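You operate a simulated robot arm through the tools that you are given. There is no shell and no other tool.

You run a simulated robot arm. Do the job below in one go: nothing can be reset, and whatever is moved stays where it is left.

JOB
Fetch a bearing from the 35 drawer and press it into the housing on the press.
Fine: drawer shut, matching punch used and put back, slide plate out. Where these are worked on the way, their far stop is far enough and under half their travel is too little: slide plate.

The check looks at the end state, three seconds after you hand in, the way a careful person would. Anything else that was tipped, shoved, dropped, spilled or broken makes it a failure.

ROBOT AND FRAMES
A 7-joint arm with a two-finger parallel gripper, fixed in place. Base frame: the origin is on the floor under the middle of its stand, x ahead of it, y to its left, z up. Lengths are in mm, angles in rad, forces in N, time in s.
It reaches about 1147 mm from its shoulder. Its first joint turns from -2.897 to 2.897 rad. Payload 3.43 kg.
The TCP is the grasp point between the finger pads, 30 mm short of the fingertips. In the tool frame z runs along the fingers and y along their closing line. The gripper opens to 94 mm. The fingers are 28 mm wide and 10 mm thick; the gripper's body (50 by 96 mm) begins 55 mm behind the TCP.
Orientation is that of the tool frame in the base frame, as [roll, pitch, yaw] about the fixed x, y, z axes, in that order (R = Rz(yaw) Ry(pitch) Rx(roll)). With the fingers straight down and closing along the base's y, the tool's x points along the base's -x, its y along +y and its z along -z.

CONTROLS
- The arm moves only by the tool jog_arm. Its argument "deltas" is a list of rows, each a list of 7 numbers: the turn, a rotation vector about the base's x, y, z in rad, then the shift along the base's x, y, z in m, then the finger opening in m, from 0 to 0.094. In form: [[wx, wy, wz, tx, ty, tz, jaw], ...]. A call has 1 to 20 rows; each row is the pose to reach, as a shift and turn from the pose commanded when the call began. Each row takes 0.2 s and may step no farther than 50 mm and 0.15 rad from the row before; otherwise, or with a gripper value out of range, the whole call is refused. Where a pose cannot be reached the arm comes as near as it can. A force on the tool above 70 N (or 10 N above the force at the start of the call, whichever is more), or a blocked arm, ends the call early, and 0.2 s more pass. The fingers move at their own pace (about 45 mm/s each) and stop on an object; they squeeze with about 25 N. The grip force told is the motor's: it shows also when the fingers shut on nothing. Time passes only in rows, and 0.2 s behind the last, so rows that repeat a pose let the fingers close. It gives the time, the measured TCP pose, the force on the tool (base axes), the opening and the grip force at its end, in the units of the frame above (readings bear some noise), with the torque about the TCP (base axes, N m) and any sound that the robot's microphone picked up.
- Cameras (640 x 400 px; columns grow to the right, rows downward): "scene" is fixed at [50.8, 498.6, 1617.1]; the picture's right is [-0.44, -0.90, 0.00], its down [-0.62, 0.30, -0.72] and it looks along [0.65, -0.32, -0.69] (base axes); focal length 234 px, centre (320, 200). "wrist" rides on the gripper at [76, 14, -103] in the tool frame; the picture's right is [-0.18, 0.98, 0.00], its down [-0.75, -0.14, -0.64] and it looks along [-0.63, -0.12, 0.77] (tool axes); focal length 243 px, centre (320, 200). There is no depth. A picture from a camera that has moved, and an enlarged one, comes with that camera's place and axes in the base frame and with its lens.
- grab_frame(camera): a new picture of that camera. No time passes.
- close_up(camera, box): a new picture of the part [left, top, right, bottom] of that camera's present view, enlarged. No time passes.
- finish_job(): hands the job in; it is judged then, once.

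Places have to be worked out from the pictures, the camera data and where the tool is seen. Open the gripper and draw the arm clear of the work before you hand the job in, unless the task says otherwise.

The tools are called after ">>>" as a command line: name --pt "numbers of a row" for each row, then --argument value for the rest, lists and objects as JSON in quotes. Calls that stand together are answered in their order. jog_arm: Moves the arm, as the interface text tells. Its arguments: {"type":"object","properties":{"deltas":{"type":"array"}},"required":["deltas"]} The other tools are called the same way: grab_frame (camera) takes a picture; close_up (camera, box) takes an enlarged picture of a part of a camera's view; finish_job () hands the job in.

At the start:

```text
time: 0.0
ee_pos: [523.9, 159.1, 1424.8]
tool_rot: [-3.141, 0.002, -3.14]
wrist_force: [0.2, 0.0, 0.6]
moment: [-0.01, -0.01, 0.03]
finger_gap: 93.9
grasp_force: 0.0
```

scene: 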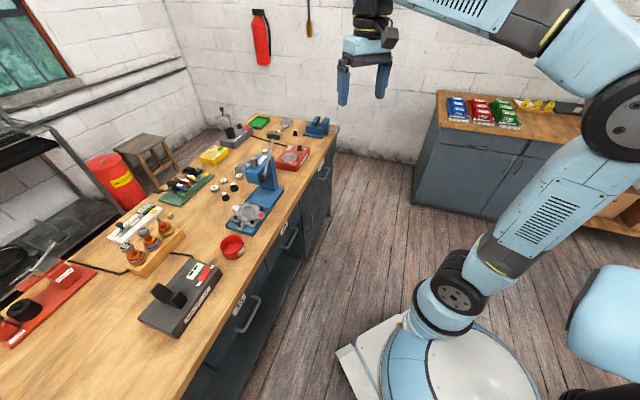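
wrist: 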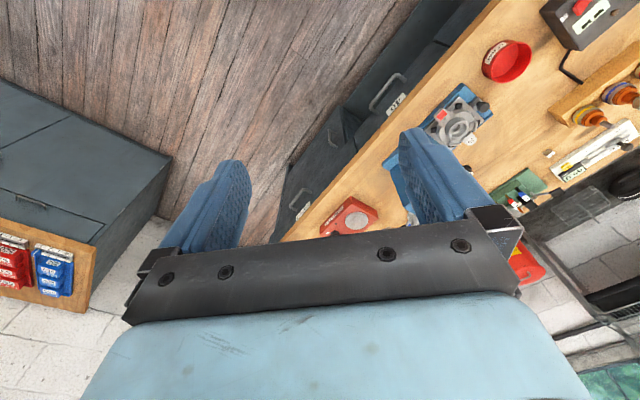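

I start by enlarging the parts of the scene view to understand the bench, the drawers and the press.

>>> close_up --camera "scene" --box '[200, 100, 350, 270]'

>>> close_up --camera "scene" --box '[100, 130, 250, 270]'

>>> close_up --camera "scene" --box '[200, 130, 350, 350]'

>>> close_up --camera "wrist" --box '[280, 0, 560, 250]'

```text
2.35 times, centred on (275, 185) of scene
camera zoom: at [50.8, 498.6, 1617.1], right [-0.44, -0.9, 0.0], down [-0.62, 0.3, -0.72], along [0.65, -0.32, -0.69], focal length 552 px, centre (426, 235)
```

zoom: 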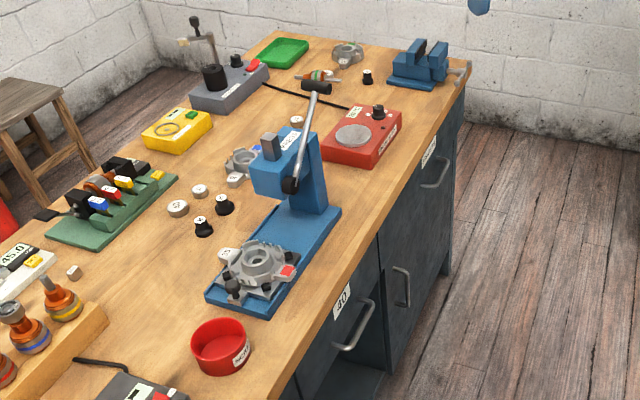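

```text
2.86 times, centred on (175, 200) of scene
camera zoom: at [50.8, 498.6, 1617.1], right [-0.44, -0.9, 0.0], down [-0.62, 0.3, -0.72], along [0.65, -0.32, -0.69], focal length 670 px, centre (734, 200)
```

zoom: 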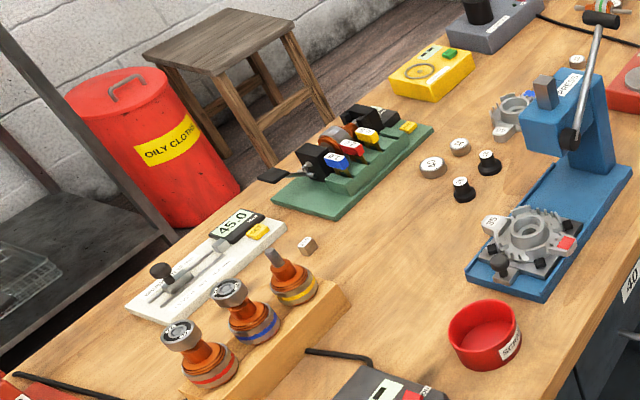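

```text
1.82 times, centred on (275, 240) of scene
camera zoom: at [50.8, 498.6, 1617.1], right [-0.44, -0.9, 0.0], down [-0.62, 0.3, -0.72], along [0.65, -0.32, -0.69], focal length 426 px, centre (402, 127)
```

zoom: 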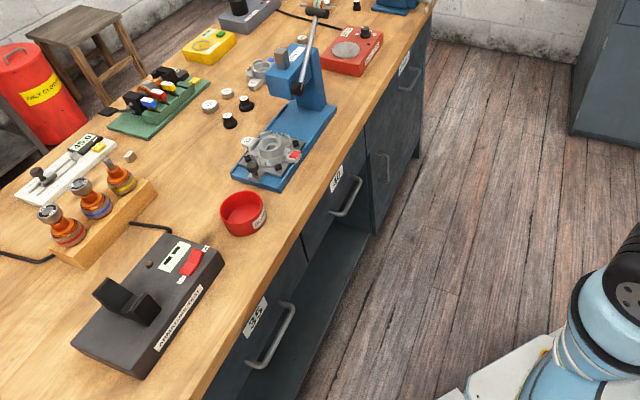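

```text
1.60 times, centred on (420, 125) of wrist
camera zoom: at [447.7, 172.8, 1528.4], right [0.18, 0.98, 0.0], down [0.75, -0.14, 0.64], along [0.63, -0.12, -0.77], focal length 388 px, centre (160, 320)
```

zoom: 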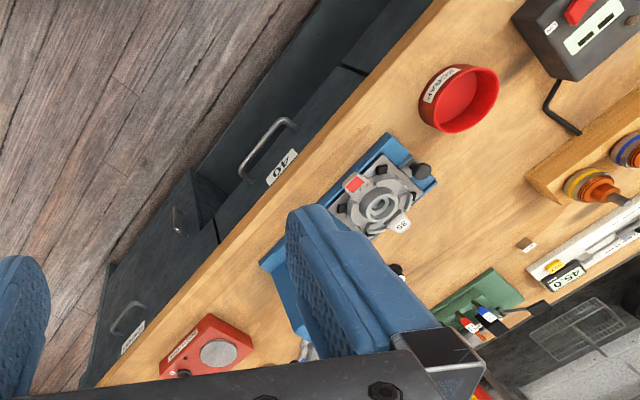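

The housing tagged 35 sits on a plate on the blue press; two drawers (35 near, 40 middle) show on the bench front. I zoom in tighter for details.

>>> close_up --camera "scene" --box '[220, 130, 290, 180]'

>>> close_up --camera "scene" --box '[220, 180, 290, 240]'

>>> close_up --camera "scene" --box '[200, 160, 260, 210]'

>>> close_up --camera "scene" --box '[210, 260, 310, 340]'

>>> close_up --camera "scene" --box '[260, 180, 340, 270]'

>>> close_up --camera "scene" --box '[190, 90, 350, 190]'

```text
8.00 times, centred on (255, 155) of scene
camera zoom: at [50.8, 498.6, 1617.1], right [-0.44, -0.9, 0.0], down [-0.62, 0.3, -0.72], along [0.65, -0.32, -0.69], focal length 1875 px, centre (840, 560)
```

zoom: 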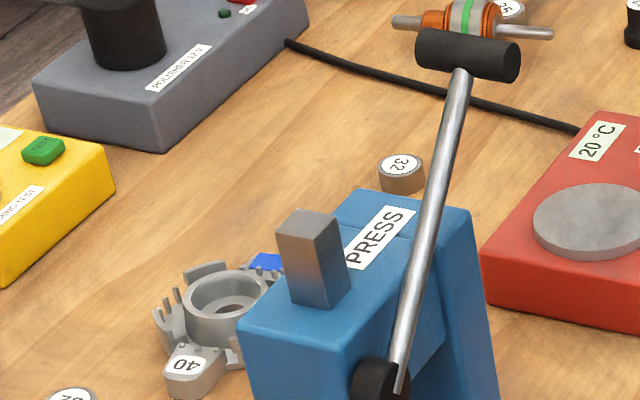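

```text
6.67 times, centred on (255, 210) of scene
camera zoom: at [50.8, 498.6, 1617.1], right [-0.44, -0.9, 0.0], down [-0.62, 0.3, -0.72], along [0.65, -0.32, -0.69], focal length 1563 px, centre (753, 133)
```

zoom: 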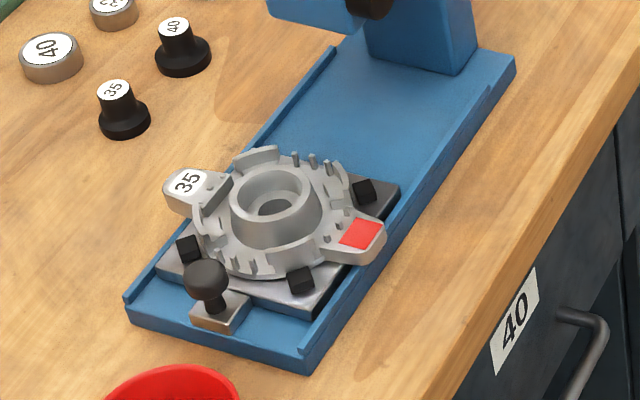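

```text
8.00 times, centred on (230, 185) of scene
camera zoom: at [50.8, 498.6, 1617.1], right [-0.44, -0.9, 0.0], down [-0.62, 0.3, -0.72], along [0.65, -0.32, -0.69], focal length 1875 px, centre (1040, 320)
```

zoom: 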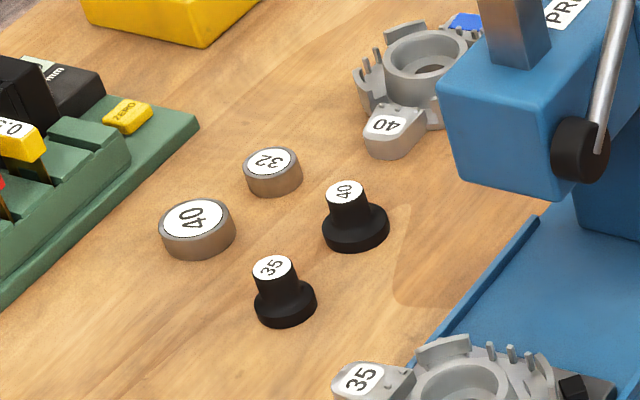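

```text
5.00 times, centred on (260, 300) of scene
camera zoom: at [50.8, 498.6, 1617.1], right [-0.44, -0.9, 0.0], down [-0.62, 0.3, -0.72], along [0.65, -0.32, -0.69], focal length 1172 px, centre (620, -300)
```

zoom: 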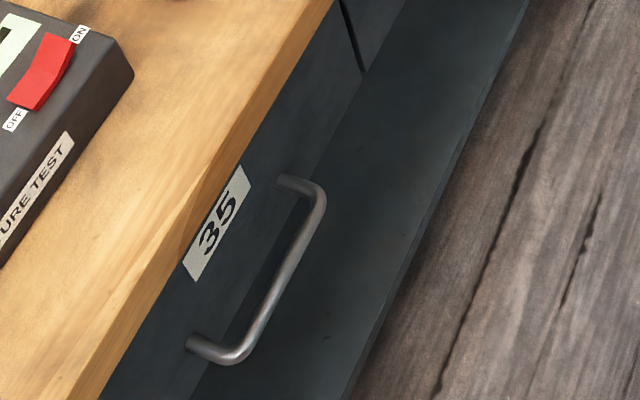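

```text
4.44 times, centred on (300, 225) of scene
camera zoom: at [50.8, 498.6, 1617.1], right [-0.44, -0.9, 0.0], down [-0.62, 0.3, -0.72], along [0.65, -0.32, -0.69], focal length 1042 px, centre (409, 89)
```

zoom: 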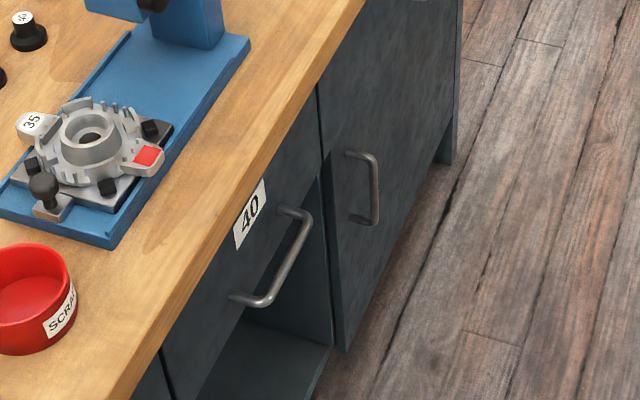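

```text
4.00 times, centred on (270, 140) of scene
camera zoom: at [50.8, 498.6, 1617.1], right [-0.44, -0.9, 0.0], down [-0.62, 0.3, -0.72], along [0.65, -0.32, -0.69], focal length 938 px, centre (520, 440)
```

zoom: 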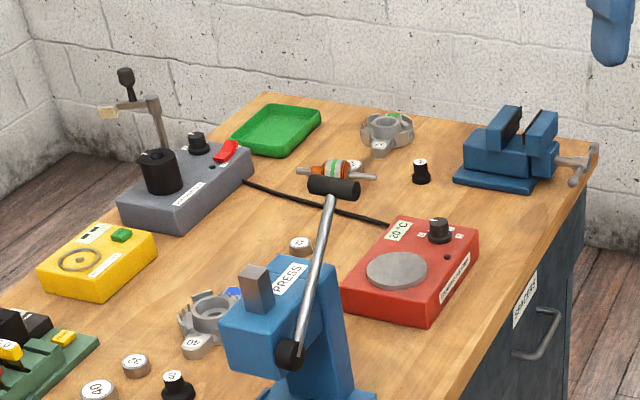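

The bench front runs about 45° (into-bench direction ≈ (0.70, 0.72)), bench top near z≈890, housing near (767, 471, 930). I turn the tool to face the bench squarely and move a bit towards it for a better look with the wrist camera.

>>> jog_arm --pt "0 0 0.13 0.01 0.02 -0.01 0.094" --pt "0 0 0.26 0.02 0.05 -0.02 0.094" --pt "0 0 0.39 0.03 0.08 -0.04 0.094" --pt "0 0 0.52 0.04 0.11 -0.06 0.094" --pt "0 0 0.65 0.05 0.14 -0.08 0.094" --pt "0 0 0.79 0.06 0.16 -0.1 0.094" --pt "0 0 0.79 0.06 0.16 -0.12 0.094"

>>> grab_frame --camera "wrist"

>>> grab_frame --camera "scene"

```text
time: 1.6
ee_pos: [584.4, 318.9, 1308.4]
tool_rot: [3.141, -0.002, -2.35]
wrist_force: [0.2, -0.4, -1.1]
moment: [0.0, -0.02, 0.0]
finger_gap: 94.0
grasp_force: 0.1
```

```text
taken
camera wrist: at [519.8, 274.7, 1409.8], right [-0.57, 0.82, 0.0], down [0.63, 0.44, 0.64], along [0.53, 0.37, -0.77], focal length 243 px, centre (320, 200)
```

wrist: 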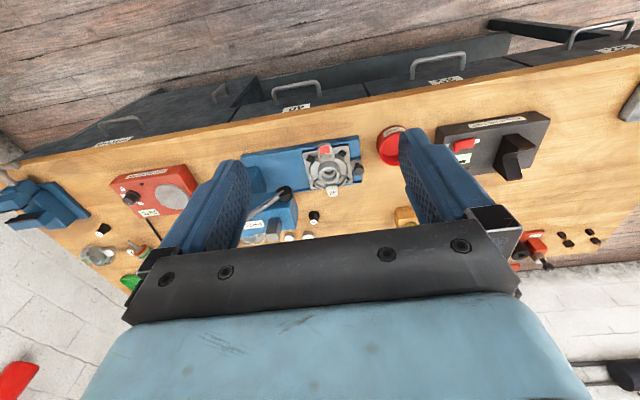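

```text
taken
```

scene: 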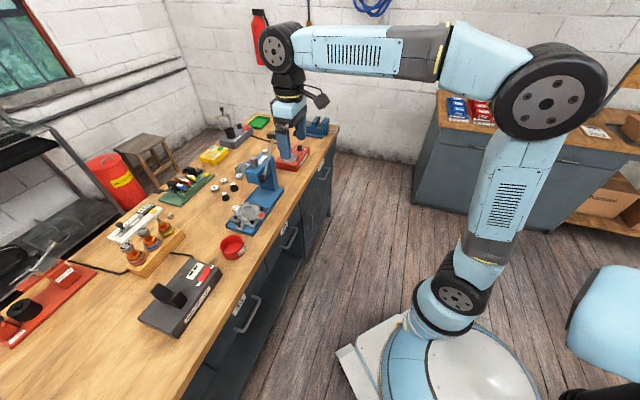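

The wrist view now looks squarely over the bench edge. I enlarge the drawers and press region.

>>> close_up --camera "wrist" --box '[240, 20, 480, 200]'

>>> close_up --camera "wrist" --box '[380, 0, 640, 160]'

>>> close_up --camera "wrist" --box '[230, 120, 390, 250]'

```text
2.22 times, centred on (360, 110) of wrist
camera zoom: at [519.8, 274.7, 1409.8], right [-0.57, 0.82, 0.0], down [0.63, 0.44, 0.64], along [0.53, 0.37, -0.77], focal length 539 px, centre (231, 400)
```

zoom: 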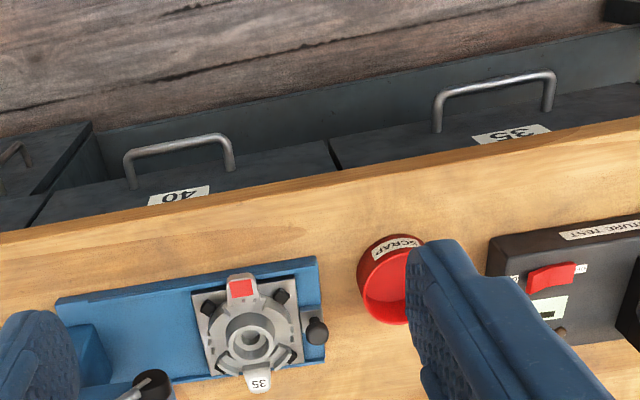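

```text
2.46 times, centred on (510, 80) of wrist
camera zoom: at [519.8, 274.7, 1409.8], right [-0.57, 0.82, 0.0], down [0.63, 0.44, 0.64], along [0.53, 0.37, -0.77], focal length 597 px, centre (-148, 495)
```

zoom: 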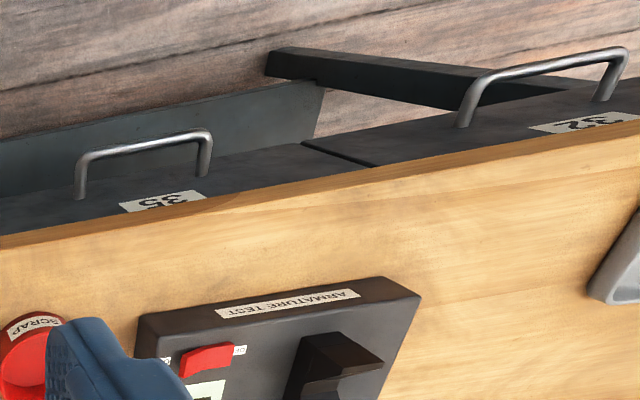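

```text
3.08 times, centred on (310, 185) of wrist
camera zoom: at [519.8, 274.7, 1409.8], right [-0.57, 0.82, 0.0], down [0.63, 0.44, 0.64], along [0.53, 0.37, -0.77], focal length 746 px, centre (351, 246)
```

zoom: 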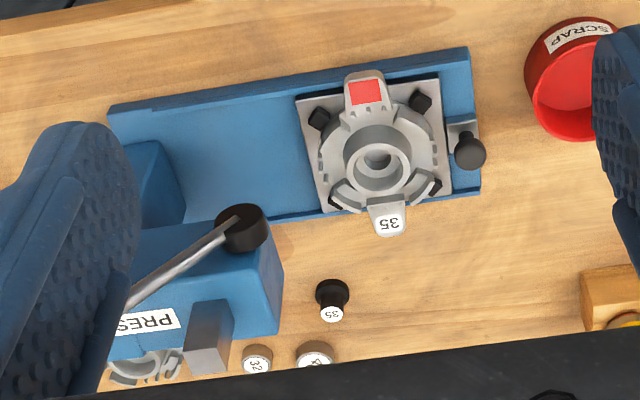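

Triangulating, the 35 drawer's handle bar lies near (446, 574, 741) and the bench's "into" direction is about 45.5°. I back off in front of that drawer at a lower height to get a straight close look at the handle.

>>> jog_arm --pt "0 0 0 -0.03 0.012 -0.03 0.094" --pt "0 0 0 -0.06 0.025 -0.06 0.094" --pt "0 0 0 -0.09 0.04 -0.09 0.094" --pt "0 0 0 -0.12 0.055 -0.12 0.094" --pt "0 0 0 -0.145 0.07 -0.15 0.094" --pt "0 0 0 -0.17 0.085 -0.18 0.094" --pt "0 0 0 -0.195 0.1 -0.21 0.094" --pt "0 0 0 -0.22 0.11 -0.24 0.094" --pt "0 0 0 -0.24 0.12 -0.27 0.094" --pt "0 0 0 -0.255 0.13 -0.3 0.094" --pt "0 0 0 -0.27 0.14 -0.33 0.094" --pt "0 0 0 -0.289 0.149 -0.36 0.06"

>>> grab_frame --camera "wrist"

>>> grab_frame --camera "scene"

```text
time: 4.2
ee_pos: [295.5, 467.1, 946.3]
tool_rot: [3.141, -0.001, -2.352]
wrist_force: [0.5, 0.9, 0.1]
moment: [0.02, 0.02, 0.03]
finger_gap: 59.7
grasp_force: 0.0
```

```text
taken
camera wrist: at [231.1, 423.5, 1049.6], right [-0.57, 0.82, 0.0], down [0.63, 0.44, 0.64], along [0.53, 0.36, -0.77], focal length 243 px, centre (320, 200)
```

wrist: 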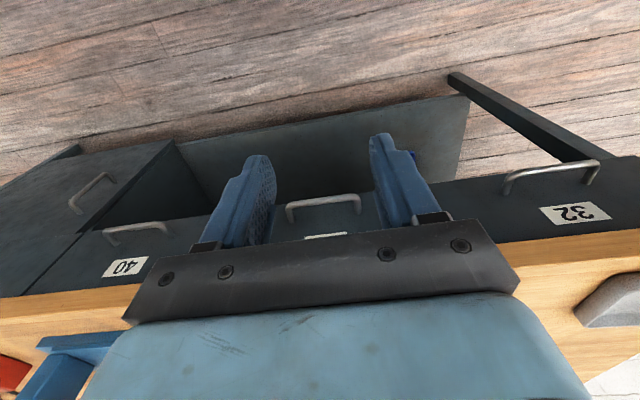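

```text
taken
```

scene: 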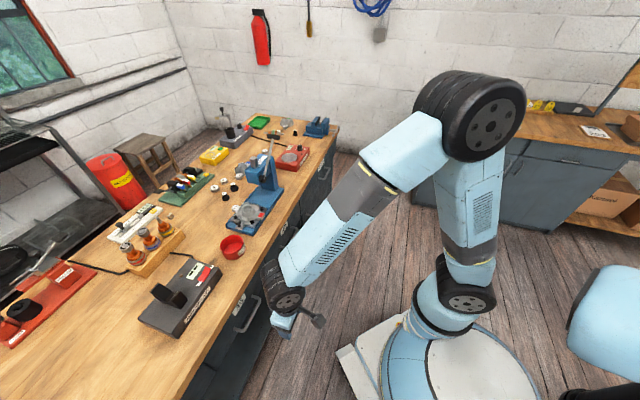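

The handle sits right at the image centre as predicted. I enlarge it to measure the bar, its stand-off, and the slab edge.

>>> close_up --camera "wrist" --box '[260, 170, 400, 250]'

>>> close_up --camera "scene" --box '[215, 270, 295, 350]'

>>> close_up --camera "wrist" --box '[480, 130, 640, 270]'

>>> close_up --camera "wrist" --box '[0, 130, 200, 300]'

```text
4.57 times, centred on (330, 210) of wrist
camera zoom: at [231.1, 423.5, 1049.6], right [-0.57, 0.82, 0.0], down [0.63, 0.44, 0.64], along [0.53, 0.36, -0.77], focal length 1109 px, centre (274, 154)
```

zoom: 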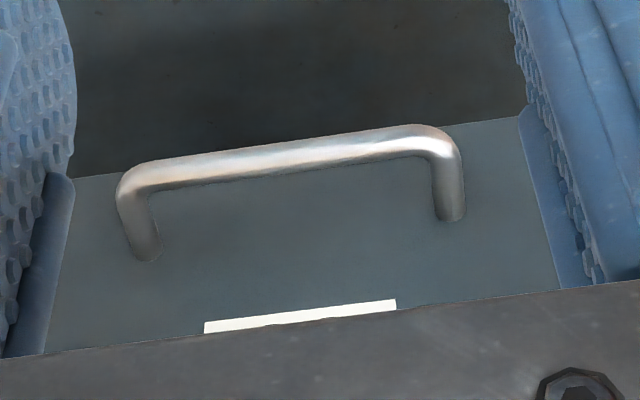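

```text
5.00 times, centred on (255, 310) of scene
camera zoom: at [50.8, 498.6, 1617.1], right [-0.44, -0.9, 0.0], down [-0.62, 0.3, -0.72], along [0.65, -0.32, -0.69], focal length 1172 px, centre (645, -350)
```

zoom: 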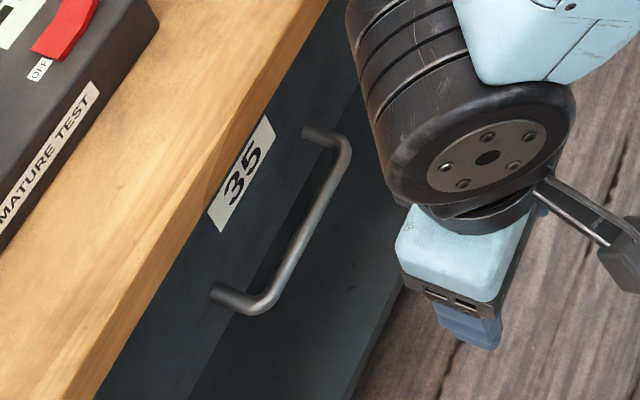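

```text
2.86 times, centred on (560, 200) of wrist
camera zoom: at [231.1, 423.5, 1049.6], right [-0.57, 0.82, 0.0], down [0.63, 0.44, 0.64], along [0.53, 0.36, -0.77], focal length 693 px, centre (-366, 200)
```

zoom: 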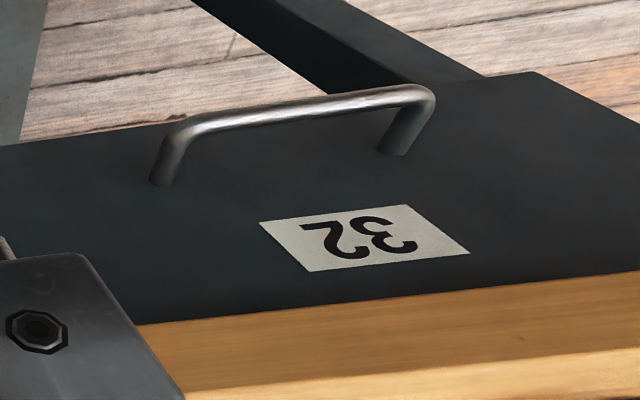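

```text
2.35 times, centred on (100, 215) of wrist
camera zoom: at [231.1, 423.5, 1049.6], right [-0.57, 0.82, 0.0], down [0.63, 0.44, 0.64], along [0.53, 0.36, -0.77], focal length 571 px, centre (838, 165)
```

zoom: 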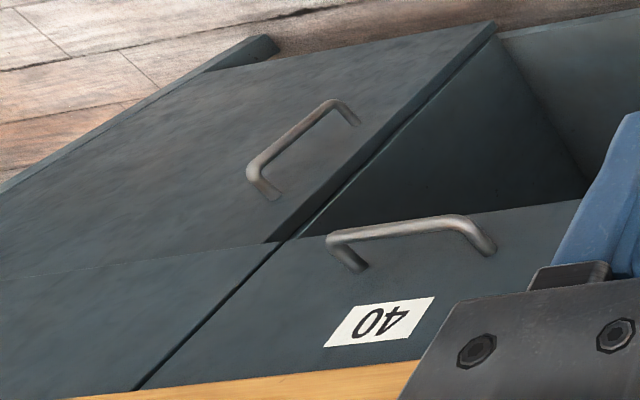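

Handle bar estimated at n≈726 (≈(446,580)), z≈730, stand-off ≈40 mm; slab edge ≈n 757. I yaw the tool +90° so the fingers close across the bar, staying well in front of the bench.

>>> jog_arm --pt "0 0 0.143 0 0 0 0.06" --pt "0 0 0.286 0 0 0 0.06" --pt "0 0 0.429 0 0 0 0.06" --pt "0 0 0.572 0 0 0 0.06" --pt "0 0 0.715 0 0 0 0.06" --pt "0 0 0.858 0 0 0 0.06" --pt "0 0 1.001 0 0 0 0.06" --pt "0 0 1.144 0 0 0 0.06" --pt "0 0 1.287 0 0 0 0.05" --pt "0 0 1.43 0 0 0 0.04" --pt "0 0 1.574 0 0 0 0.028" --pt "0 0 1.574 0 0 0 0.028"

>>> grab_frame --camera "scene"

```text
time: 6.8
ee_pos: [295.4, 467.5, 945.6]
tool_rot: [3.14, -0.001, -0.773]
wrist_force: [-0.7, -0.5, -0.4]
moment: [-0.05, 0.0, 0.01]
finger_gap: 27.9
grasp_force: 0.0
```

```text
taken
```

scene: 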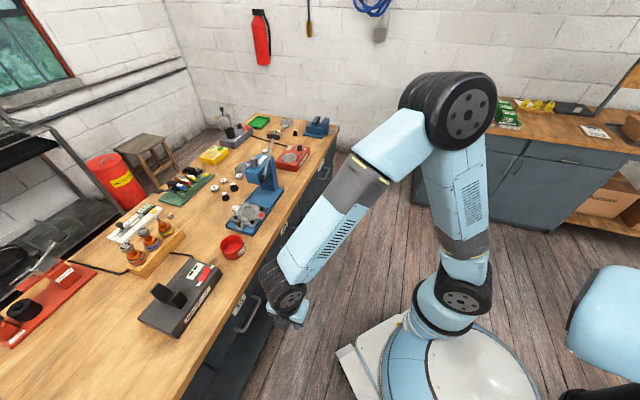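

Now I tilt the fingers 0.65 rad toward the bench and come to a pre-grasp pose about 90 mm back from the bar.

>>> jog_arm --pt "0.0926 -0.0912 0 0.018 0.011 -0.022 0.028" --pt "0.185 -0.182 0 0.036 0.023 -0.045 0.028" --pt "0.278 -0.274 0 0.054 0.034 -0.067 0.028" --pt "0.37 -0.365 0 0.072 0.046 -0.09 0.028" --pt "0.463 -0.456 0 0.09 0.057 -0.112 0.028" --pt "0.463 -0.456 0 0.107 0.068 -0.134 0.028" --pt "0.463 -0.456 0 0.107 0.068 -0.134 0.028"

>>> grab_frame --camera "wrist"

>>> grab_frame --camera "scene"

```text
time: 8.4
ee_pos: [400.5, 536.5, 810.9]
tool_rot: [-2.491, 0.0, -0.778]
wrist_force: [0.4, 0.2, -0.3]
moment: [-0.04, 0.01, 0.01]
finger_gap: 28.3
grasp_force: 0.2
```

```text
taken
camera wrist: at [404.4, 431.3, 884.5], right [-0.68, -0.43, -0.59], down [-0.73, 0.33, 0.6], along [-0.06, 0.84, -0.54], focal length 243 px, centre (320, 200)
```

wrist: 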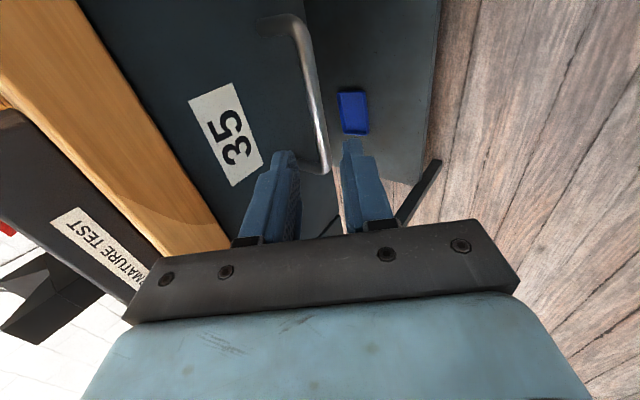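

```text
taken
```

scene: 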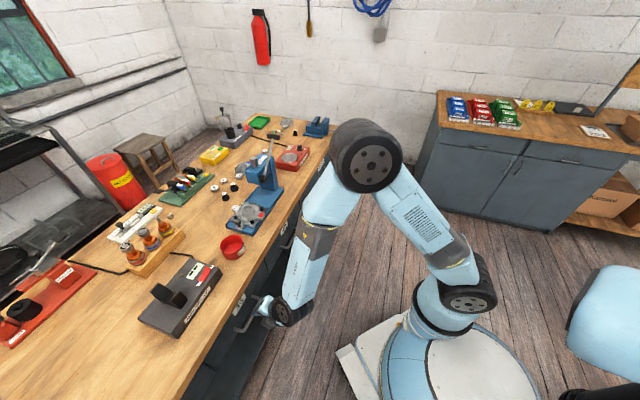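

The bar lies between the fingers, about 3 mm toward the drawer side of the tool axis. I advance along the fingers about 88 mm with that small correction, then close on the bar.

>>> jog_arm --pt "0 0 0 0.0105 0.0107 -0.0165 0.028" --pt "0 0 0 0.02 0.0202 -0.034 0.028" --pt "0 0 0 0.03 0.0302 -0.052 0.028" --pt "0 0 0 0.039 0.0396 -0.068 0.028" --pt "0 0 0 0.039 0.0396 -0.068 0.028"

>>> grab_frame --camera "wrist"

```text
time: 9.6
ee_pos: [440.1, 576.9, 742.7]
tool_rot: [-2.492, 0.001, -0.775]
wrist_force: [-0.2, -0.7, -1.0]
moment: [-0.01, -0.02, 0.03]
finger_gap: 28.2
grasp_force: 0.0
```

```text
taken
camera wrist: at [443.6, 471.4, 816.8], right [-0.68, -0.43, -0.59], down [-0.73, 0.33, 0.6], along [-0.06, 0.84, -0.54], focal length 243 px, centre (320, 200)
```

wrist: 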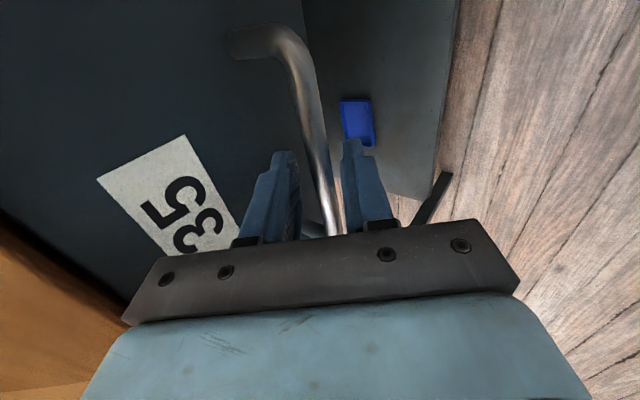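

The bar sits between the fingers; I close the gripper on it.

>>> jog_arm --pt "0 0 0 0 0 0 0.01" --pt "0 0 0 0 0 0 0.0" --pt "0 0 0 0 0 0 0.0"

```text
time: 10.4
ee_pos: [441.0, 576.7, 742.7]
tool_rot: [-2.494, 0.001, -0.776]
wrist_force: [-5.0, -6.9, -8.5]
moment: [-0.14, 0.0, 0.3]
finger_gap: 12.0
grasp_force: 45.1
```

The bar is gripped (12 mm). I pull straight out along -n, first 90 mm while watching the force.

>>> jog_arm --pt "0 0 0 -0.0105 -0.0107 0 0.0" --pt "0 0 0 -0.0211 -0.0214 0 0.0" --pt "0 0 0 -0.0351 -0.0356 0 0.0" --pt "0 0 0 -0.0492 -0.0498 0 0.0" --pt "0 0 0 -0.0632 -0.0641 0 0.0"

>>> grab_frame --camera "scene"

```text
time: 11.6
ee_pos: [376.4, 511.3, 744.6]
tool_rot: [-2.491, 0.002, -0.775]
wrist_force: [-10.2, 10.5, -31.1]
moment: [0.15, 0.45, 0.74]
finger_gap: 11.8
grasp_force: 45.6
```

```text
taken
```

scene: 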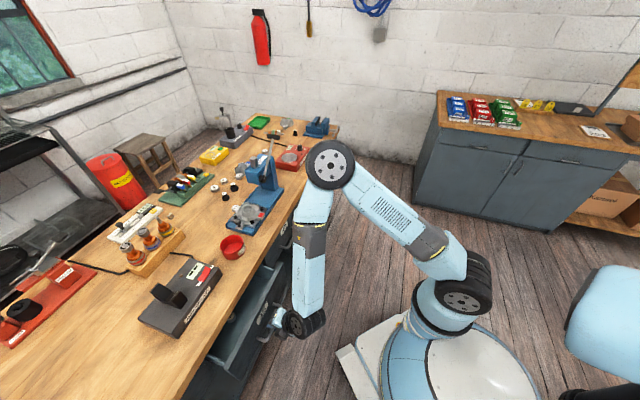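

The drawer slides; there is a slight sideways load, so I continue pulling with a tiny correction toward -u and slightly lower.

>>> jog_arm --pt "0 0 0 -0.0147 -0.0137 -0.001 0.0" --pt "0 0 0 -0.029 -0.0278 -0.001 0.0" --pt "0 0 0 -0.043 -0.042 -0.001 0.0" --pt "0 0 0 -0.057 -0.0562 -0.001 0.0" --pt "0 0 0 -0.071 -0.0705 -0.001 0.0" --pt "0 0 0 -0.0853 -0.0848 -0.001 0.0"

>>> grab_frame --camera "scene"

```text
time: 13.0
ee_pos: [291.7, 426.6, 741.2]
tool_rot: [-2.491, -0.002, -0.778]
wrist_force: [7.9, -9.4, 43.6]
moment: [0.23, -0.08, 0.93]
finger_gap: 11.9
grasp_force: 44.4
out of reach, approached as far as the arm can: row 6
```

```text
taken
```

scene: 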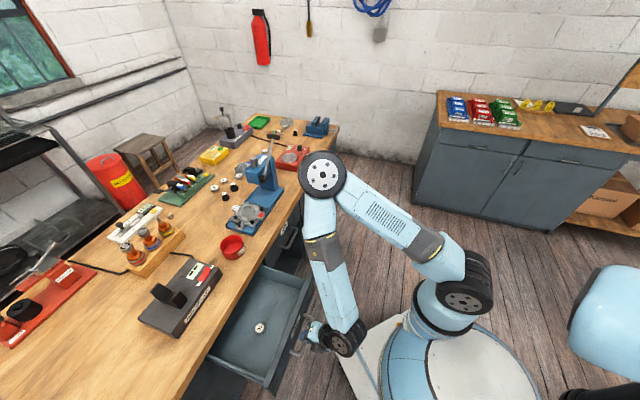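

The drawer is about 210 mm open and one bearing is visible inside. I look closer before releasing the handle.

>>> close_up --camera "scene" --box '[200, 260, 330, 390]'

>>> close_up --camera "scene" --box '[240, 310, 280, 345]'

>>> grab_frame --camera "wrist"

```text
3.08 times, centred on (265, 325) of scene
camera zoom: at [50.8, 498.6, 1617.1], right [-0.44, -0.9, 0.0], down [-0.62, 0.3, -0.72], along [0.65, -0.32, -0.69], focal length 721 px, centre (489, -185)
```

zoom: 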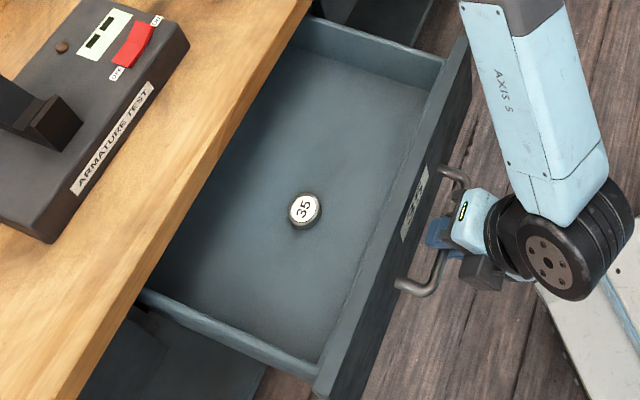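

```text
11.43 times, centred on (260, 328) of scene
camera zoom: at [50.8, 498.6, 1617.1], right [-0.44, -0.9, 0.0], down [-0.62, 0.3, -0.72], along [0.65, -0.32, -0.69], focal length 2679 px, centre (1006, -1257)
```

zoom: 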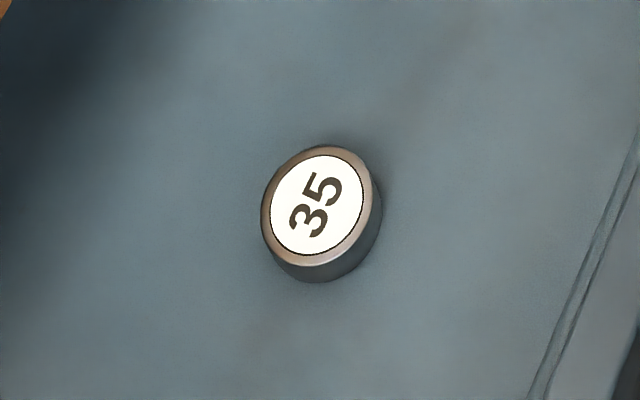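

```text
taken
camera wrist: at [295.2, 321.2, 814.8], right [-0.68, -0.43, -0.6], down [-0.73, 0.33, 0.6], along [-0.06, 0.84, -0.54], focal length 243 px, centre (320, 200)
```

wrist: 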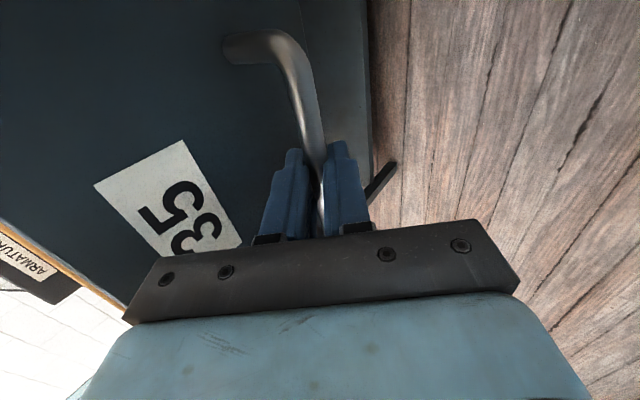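

A single bearing marked 35 lies about 120 mm behind the drawer front, well clear of the slab. I open the fingers to release the bar.

>>> jog_arm --pt "0 0 0 0 0 0 0.03" --pt "0 0 0 0 0 0 0.04" --pt "0 0 0 0 0 0 0.04"

```text
time: 13.8
ee_pos: [292.1, 428.5, 741.1]
tool_rot: [-2.492, 0.0, -0.778]
wrist_force: [0.5, 0.5, 0.1]
moment: [0.01, -0.05, -0.02]
finger_gap: 40.1
grasp_force: 0.1
```

Released with no load. I withdraw up along the fingers while reducing the tilt.

>>> jog_arm --pt "-0.0285 0.0281 0 -0.0035 -0.0035 0.011 0.04" --pt "-0.057 0.0562 0 -0.006 -0.006 0.022 0.04" --pt "-0.0854 0.0843 0 -0.008 -0.008 0.035 0.04" --pt "-0.114 0.1124 0 -0.01 -0.01 0.05 0.04" --pt "-0.142 0.14 0 -0.01 -0.01 0.07 0.04" --pt "-0.2 0.197 0 -0.008 -0.008 0.1 0.04"

>>> grab_frame --camera "wrist"

>>> grab_frame --camera "scene"

```text
time: 15.2
ee_pos: [287.6, 421.3, 844.4]
tool_rot: [-2.777, 0.002, -0.776]
wrist_force: [0.3, 0.6, 0.3]
moment: [-0.01, 0.03, -0.01]
finger_gap: 40.3
grasp_force: 0.1
```

```text
taken
camera wrist: at [305.1, 332.5, 934.6], right [-0.78, -0.52, -0.35], down [-0.61, 0.46, 0.65], along [-0.18, 0.72, -0.67], focal length 243 px, centre (320, 200)
```

wrist: 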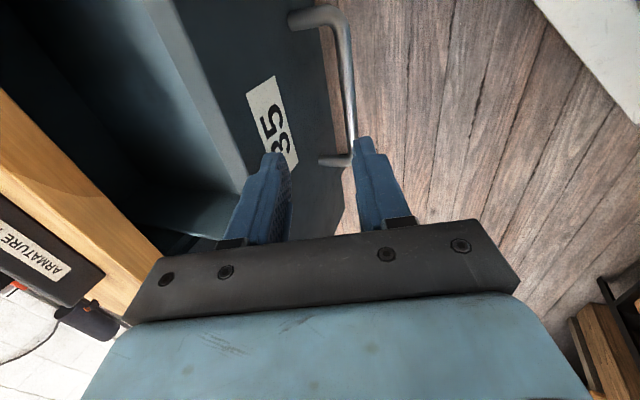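

```text
taken
```

scene: 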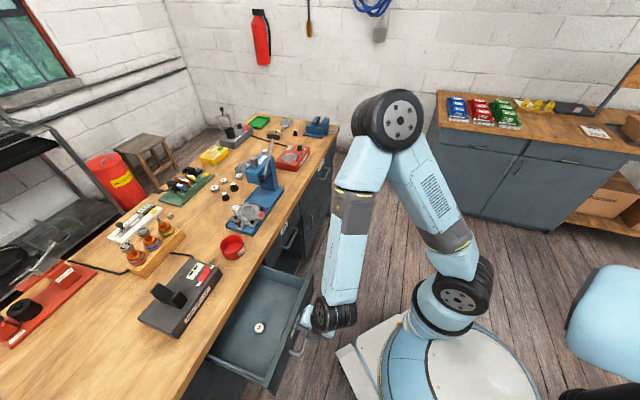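

Clear of the handle and the drawer stayed open. I straighten the tool and rise.

>>> jog_arm --pt "-0.0866 0.0854 0 0 0 0.04 0.05" --pt "-0.173 0.171 0 0 0 0.08 0.06" --pt "-0.2594 0.2558 0 0 0 0.12 0.07"

>>> jog_arm --pt "0 0 -0.143 0 0 0 0.094" --pt "0 0 -0.286 0.01 0.01 0 0.094" --pt "0 0 -0.429 0.02 0.02 0 0.094" --pt "0 0 -0.572 0.03 0.03 0 0.094" --pt "0 0 -0.715 0.03 0.03 0 0.094" --pt "0 0 -0.858 0.03 0.03 0 0.094" --pt "0 0 -1.001 0.03 0.03 0 0.094" --pt "0 0 -1.144 0.03 0.03 0 0.094" --pt "0 0 -1.287 0.03 0.03 0 0.094" --pt "0 0 -1.43 0.03 0.03 0 0.094" --pt "0 0 -1.571 0.03 0.03 0 0.094"

>>> grab_frame --camera "wrist"

```text
time: 16.0
ee_pos: [284.3, 421.0, 962.7]
tool_rot: [-3.138, 0.002, -0.777]
wrist_force: [-0.7, -0.8, 0.0]
moment: [-0.03, -0.01, 0.02]
finger_gap: 70.0
grasp_force: 0.1
```

```text
time: 18.4
ee_pos: [314.5, 450.1, 962.7]
tool_rot: [-3.136, 0.001, -2.35]
wrist_force: [0.3, -0.4, 0.2]
moment: [0.01, 0.01, -0.01]
finger_gap: 94.1
grasp_force: 0.0
```

```text
taken
camera wrist: at [250.3, 407.4, 1065.5], right [-0.57, 0.82, 0.0], down [0.63, 0.44, 0.64], along [0.53, 0.36, -0.77], focal length 243 px, centre (320, 200)
```

wrist: 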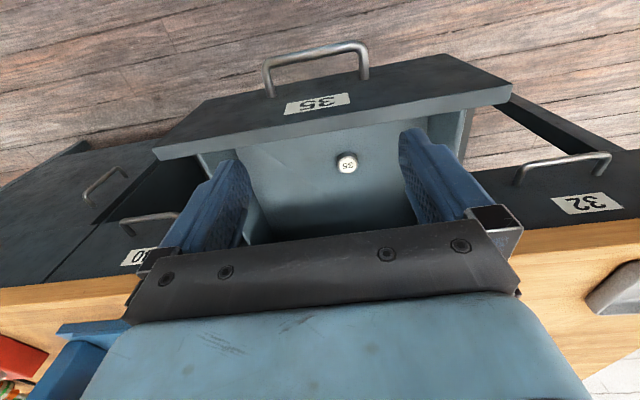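

>>> close_up --camera "wrist" --box '[290, 130, 410, 200]'

>>> close_up --camera "wrist" --box '[140, 20, 540, 260]'

```text
5.33 times, centred on (350, 165) of wrist
camera zoom: at [250.3, 407.4, 1065.5], right [-0.57, 0.82, 0.0], down [0.63, 0.44, 0.64], along [0.53, 0.36, -0.77], focal length 1294 px, centre (160, 387)
```

zoom: 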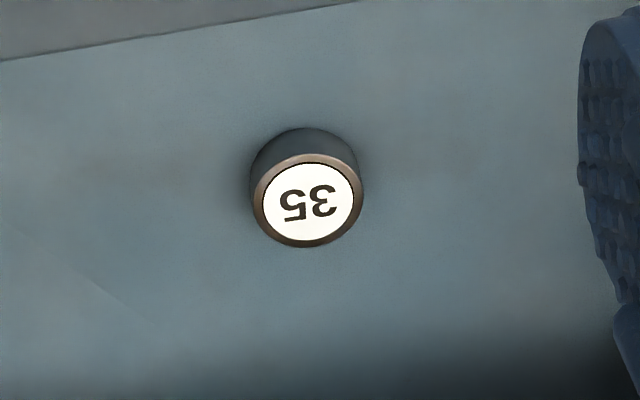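

```text
1.60 times, centred on (340, 140) of wrist
camera zoom: at [250.3, 407.4, 1065.5], right [-0.57, 0.82, 0.0], down [0.63, 0.44, 0.64], along [0.53, 0.36, -0.77], focal length 388 px, centre (288, 296)
```

zoom: 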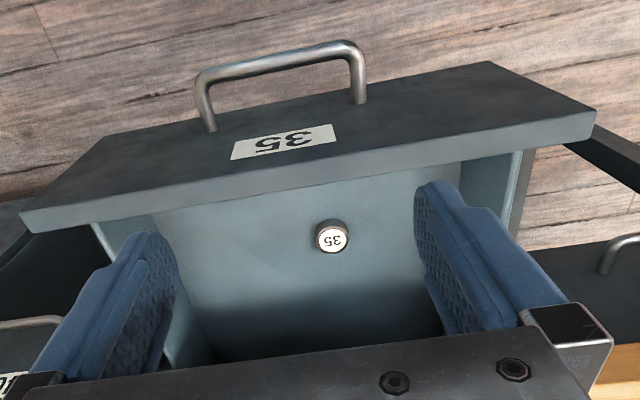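

The drawer holds one bearing marked 35. I move above it (TCP ≈(400,567,880)) to refine its position from a second height.

>>> jog_arm --pt "0 0 0 0.028 0.039 -0.02 0.094" --pt "0 0 0 0.056 0.078 -0.045 0.094" --pt "0 0 0 0.0855 0.117 -0.083 0.094" --pt "0 0 0 0.0855 0.117 -0.083 0.094"

>>> grab_frame --camera "wrist"

>>> grab_frame --camera "scene"

```text
refused: row 1 steps farther than a row can; nothing moved
```

```text
taken
camera wrist: at [250.3, 407.4, 1065.5], right [-0.57, 0.82, 0.0], down [0.63, 0.44, 0.64], along [0.53, 0.36, -0.77], focal length 243 px, centre (320, 200)
```

wrist: 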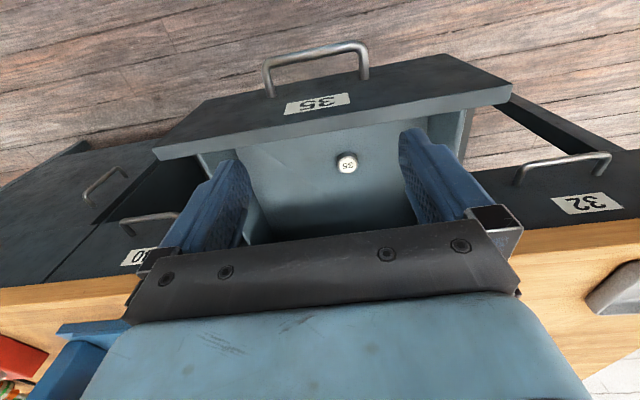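

```text
taken
```

scene: 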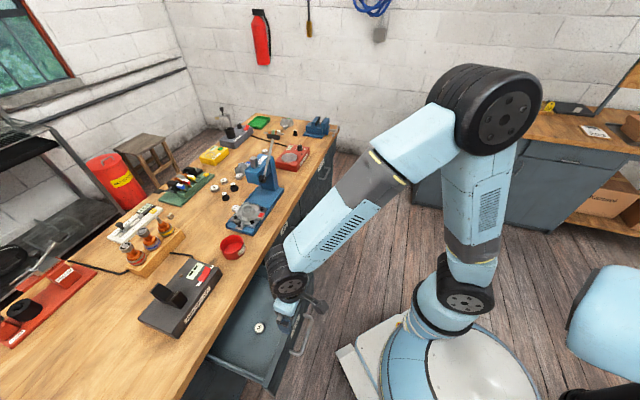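

The steps were a bit long; I repeat the move in smaller rows.

>>> jog_arm --pt "0 0 0 0.017 0.023 -0.016 0.094" --pt "0 0 0 0.034 0.047 -0.033 0.094" --pt "0 0 0 0.051 0.07 -0.05 0.094" --pt "0 0 0 0.068 0.094 -0.066 0.094" --pt "0 0 0 0.0855 0.117 -0.083 0.094" --pt "0 0 0 0.0855 0.117 -0.083 0.094"

>>> grab_frame --camera "wrist"

>>> grab_frame --camera "scene"

```text
time: 19.8
ee_pos: [402.4, 568.9, 877.7]
tool_rot: [-3.137, 0.0, -2.348]
wrist_force: [0.0, 0.1, 0.3]
moment: [-0.01, -0.04, 0.0]
finger_gap: 93.7
grasp_force: 0.1
```

```text
taken
camera wrist: at [337.3, 525.2, 980.6], right [-0.57, 0.82, 0.0], down [0.63, 0.44, 0.64], along [0.53, 0.36, -0.77], focal length 243 px, centre (320, 200)
```

wrist: 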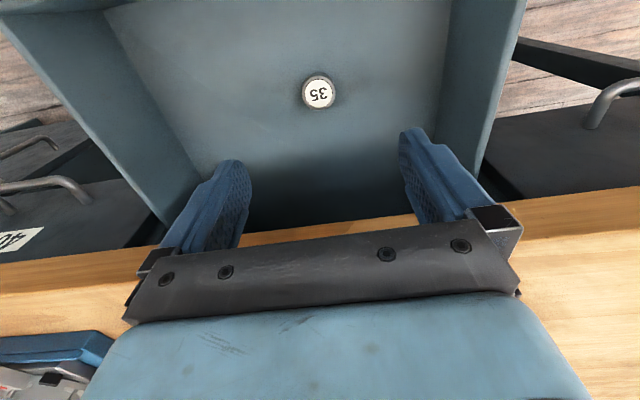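

```text
taken
```

scene: 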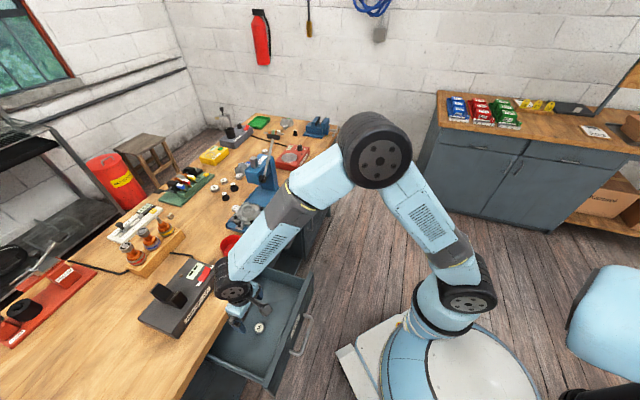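

>>> close_up --camera "wrist" --box '[280, 60, 360, 130]'

>>> close_up --camera "scene" --box '[210, 270, 310, 370]'

```text
5.71 times, centred on (320, 95) of wrist
camera zoom: at [337.3, 525.2, 980.6], right [-0.57, 0.82, 0.0], down [0.63, 0.44, 0.64], along [0.53, 0.36, -0.77], focal length 1386 px, centre (320, 800)
```

zoom: 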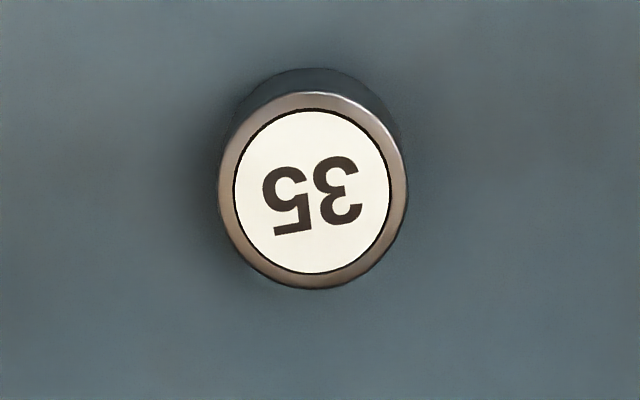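

```text
4.00 times, centred on (260, 320) of scene
camera zoom: at [50.8, 498.6, 1617.1], right [-0.44, -0.9, 0.0], down [-0.62, 0.3, -0.72], along [0.65, -0.32, -0.69], focal length 938 px, centre (560, -280)
```

zoom: 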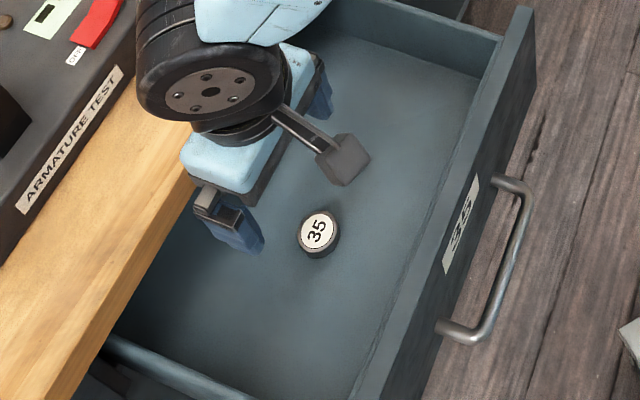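

The bearing (Ø≈35, top z≈713, ~15 mm thick) is within ~1.5 mm of the tool axis. I lean the top of the tool slightly away from the slab (tilt within the pad plane) and descend, leaving part of the bearing protruding below the tips.

>>> jog_arm --pt "0.0427 -0.0421 0 -0.0005 0 -0.02 0.08" --pt "0.0854 -0.0843 0 -0.001 -0.0005 -0.055 0.08" --pt "0.0854 -0.0843 0 -0.001 -0.0005 -0.09 0.08" --pt "0.0854 -0.0843 0 -0.001 -0.0005 -0.12 0.08" --pt "0.0854 -0.0843 0 -0.001 -0.0005 -0.125 0.08"

>>> grab_frame --camera "wrist"

>>> grab_frame --camera "scene"

```text
time: 21.0
ee_pos: [398.6, 567.8, 756.0]
tool_rot: [-3.135, 0.121, -2.346]
wrist_force: [0.4, 0.9, -0.5]
moment: [-0.01, 0.01, 0.0]
finger_gap: 80.0
grasp_force: 0.1
```

```text
taken
camera wrist: at [326.1, 515.9, 848.3], right [-0.57, 0.82, 0.02], down [0.57, 0.38, 0.73], along [0.59, 0.43, -0.68], focal length 243 px, centre (320, 200)
```

wrist: 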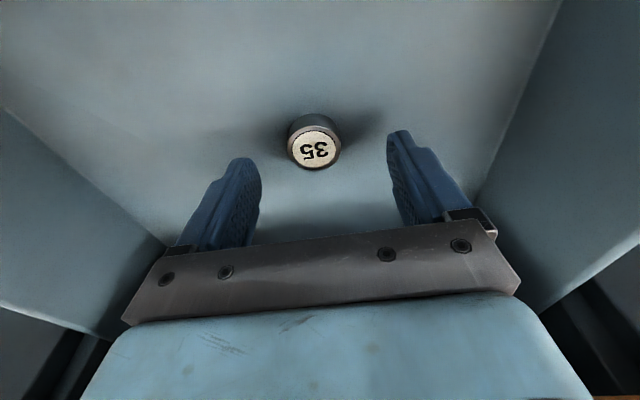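

```text
taken
```

scene: 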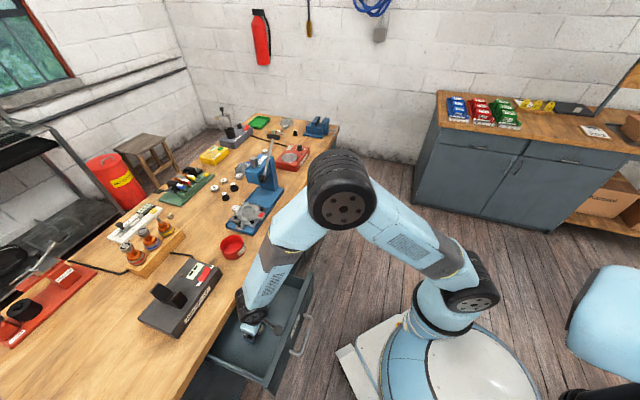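

I zoom in to check alignment of the bearing with the tool axis before the last descent.

>>> close_up --camera "wrist" --box '[260, 90, 380, 190]'

```text
4.00 times, centred on (320, 140) of wrist
camera zoom: at [326.1, 515.9, 848.3], right [-0.57, 0.82, 0.02], down [0.57, 0.38, 0.73], along [0.59, 0.43, -0.68], focal length 970 px, centre (320, 440)
```

zoom: 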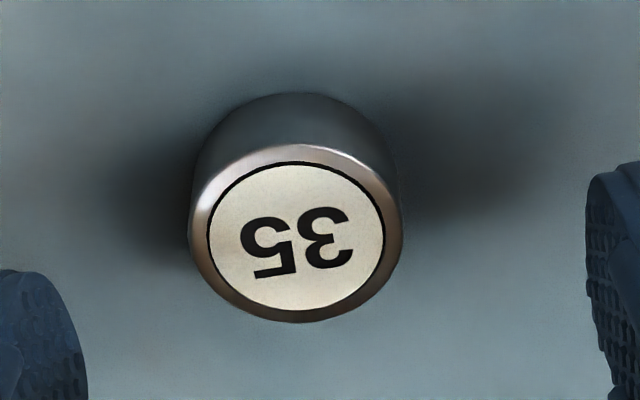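

Bearing is ≈3.6 mm to +u and ≈2.5 mm to -n of the axis at this height; I correct, go down 20 mm and close the fingers.

>>> jog_arm --pt "0 0 0 0.0014 -0.0028 -0.005 0.07" --pt "0 0 0 0.0014 -0.0028 -0.02 0.06" --pt "0 0 0 0.0014 -0.0028 -0.02 0.05" --pt "0 0 0 0.0014 -0.0028 -0.02 0.05"

>>> close_up --camera "wrist" --box '[220, 90, 420, 240]'

```text
time: 22.0
ee_pos: [400.6, 565.5, 734.8]
tool_rot: [-3.138, 0.122, -2.349]
wrist_force: [0.9, 0.9, 0.4]
moment: [-0.01, 0.0, 0.01]
finger_gap: 50.0
grasp_force: 0.0
```

```text
2.67 times, centred on (320, 165) of wrist
camera zoom: at [327.7, 512.5, 827.3], right [-0.57, 0.82, 0.02], down [0.57, 0.38, 0.73], along [0.59, 0.43, -0.69], focal length 647 px, centre (320, 293)
```

zoom: 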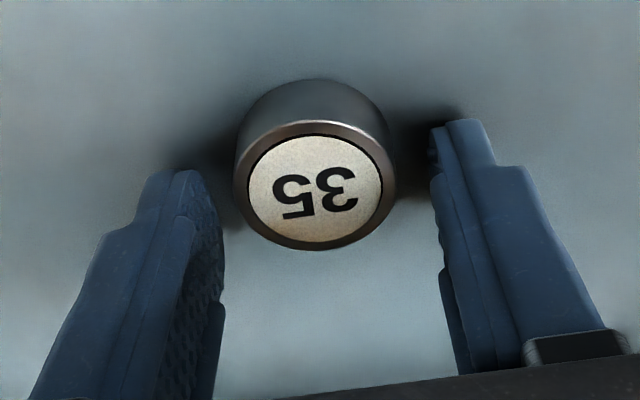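

The measured offset changed unexpectedly (bearing now appears ~5 mm toward the robot), so I check whether the drawer or bearing shifted before gripping.

>>> close_up --camera "scene" --box '[200, 260, 330, 390]'

>>> grab_frame --camera "wrist"

```text
3.08 times, centred on (265, 325) of scene
camera zoom: at [50.8, 498.6, 1617.1], right [-0.44, -0.9, 0.0], down [-0.62, 0.3, -0.72], along [0.65, -0.32, -0.69], focal length 721 px, centre (489, -185)
```

zoom: 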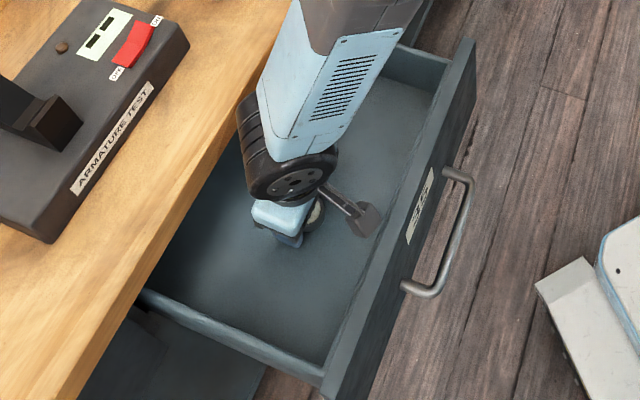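

```text
taken
camera wrist: at [327.7, 512.5, 827.3], right [-0.57, 0.82, 0.02], down [0.57, 0.38, 0.73], along [0.59, 0.43, -0.69], focal length 243 px, centre (320, 200)
```

wrist: 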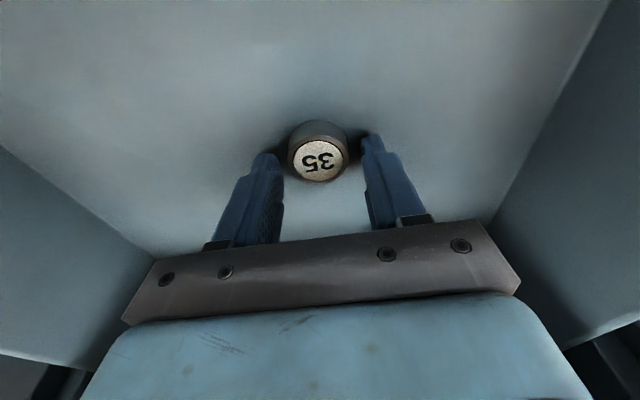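

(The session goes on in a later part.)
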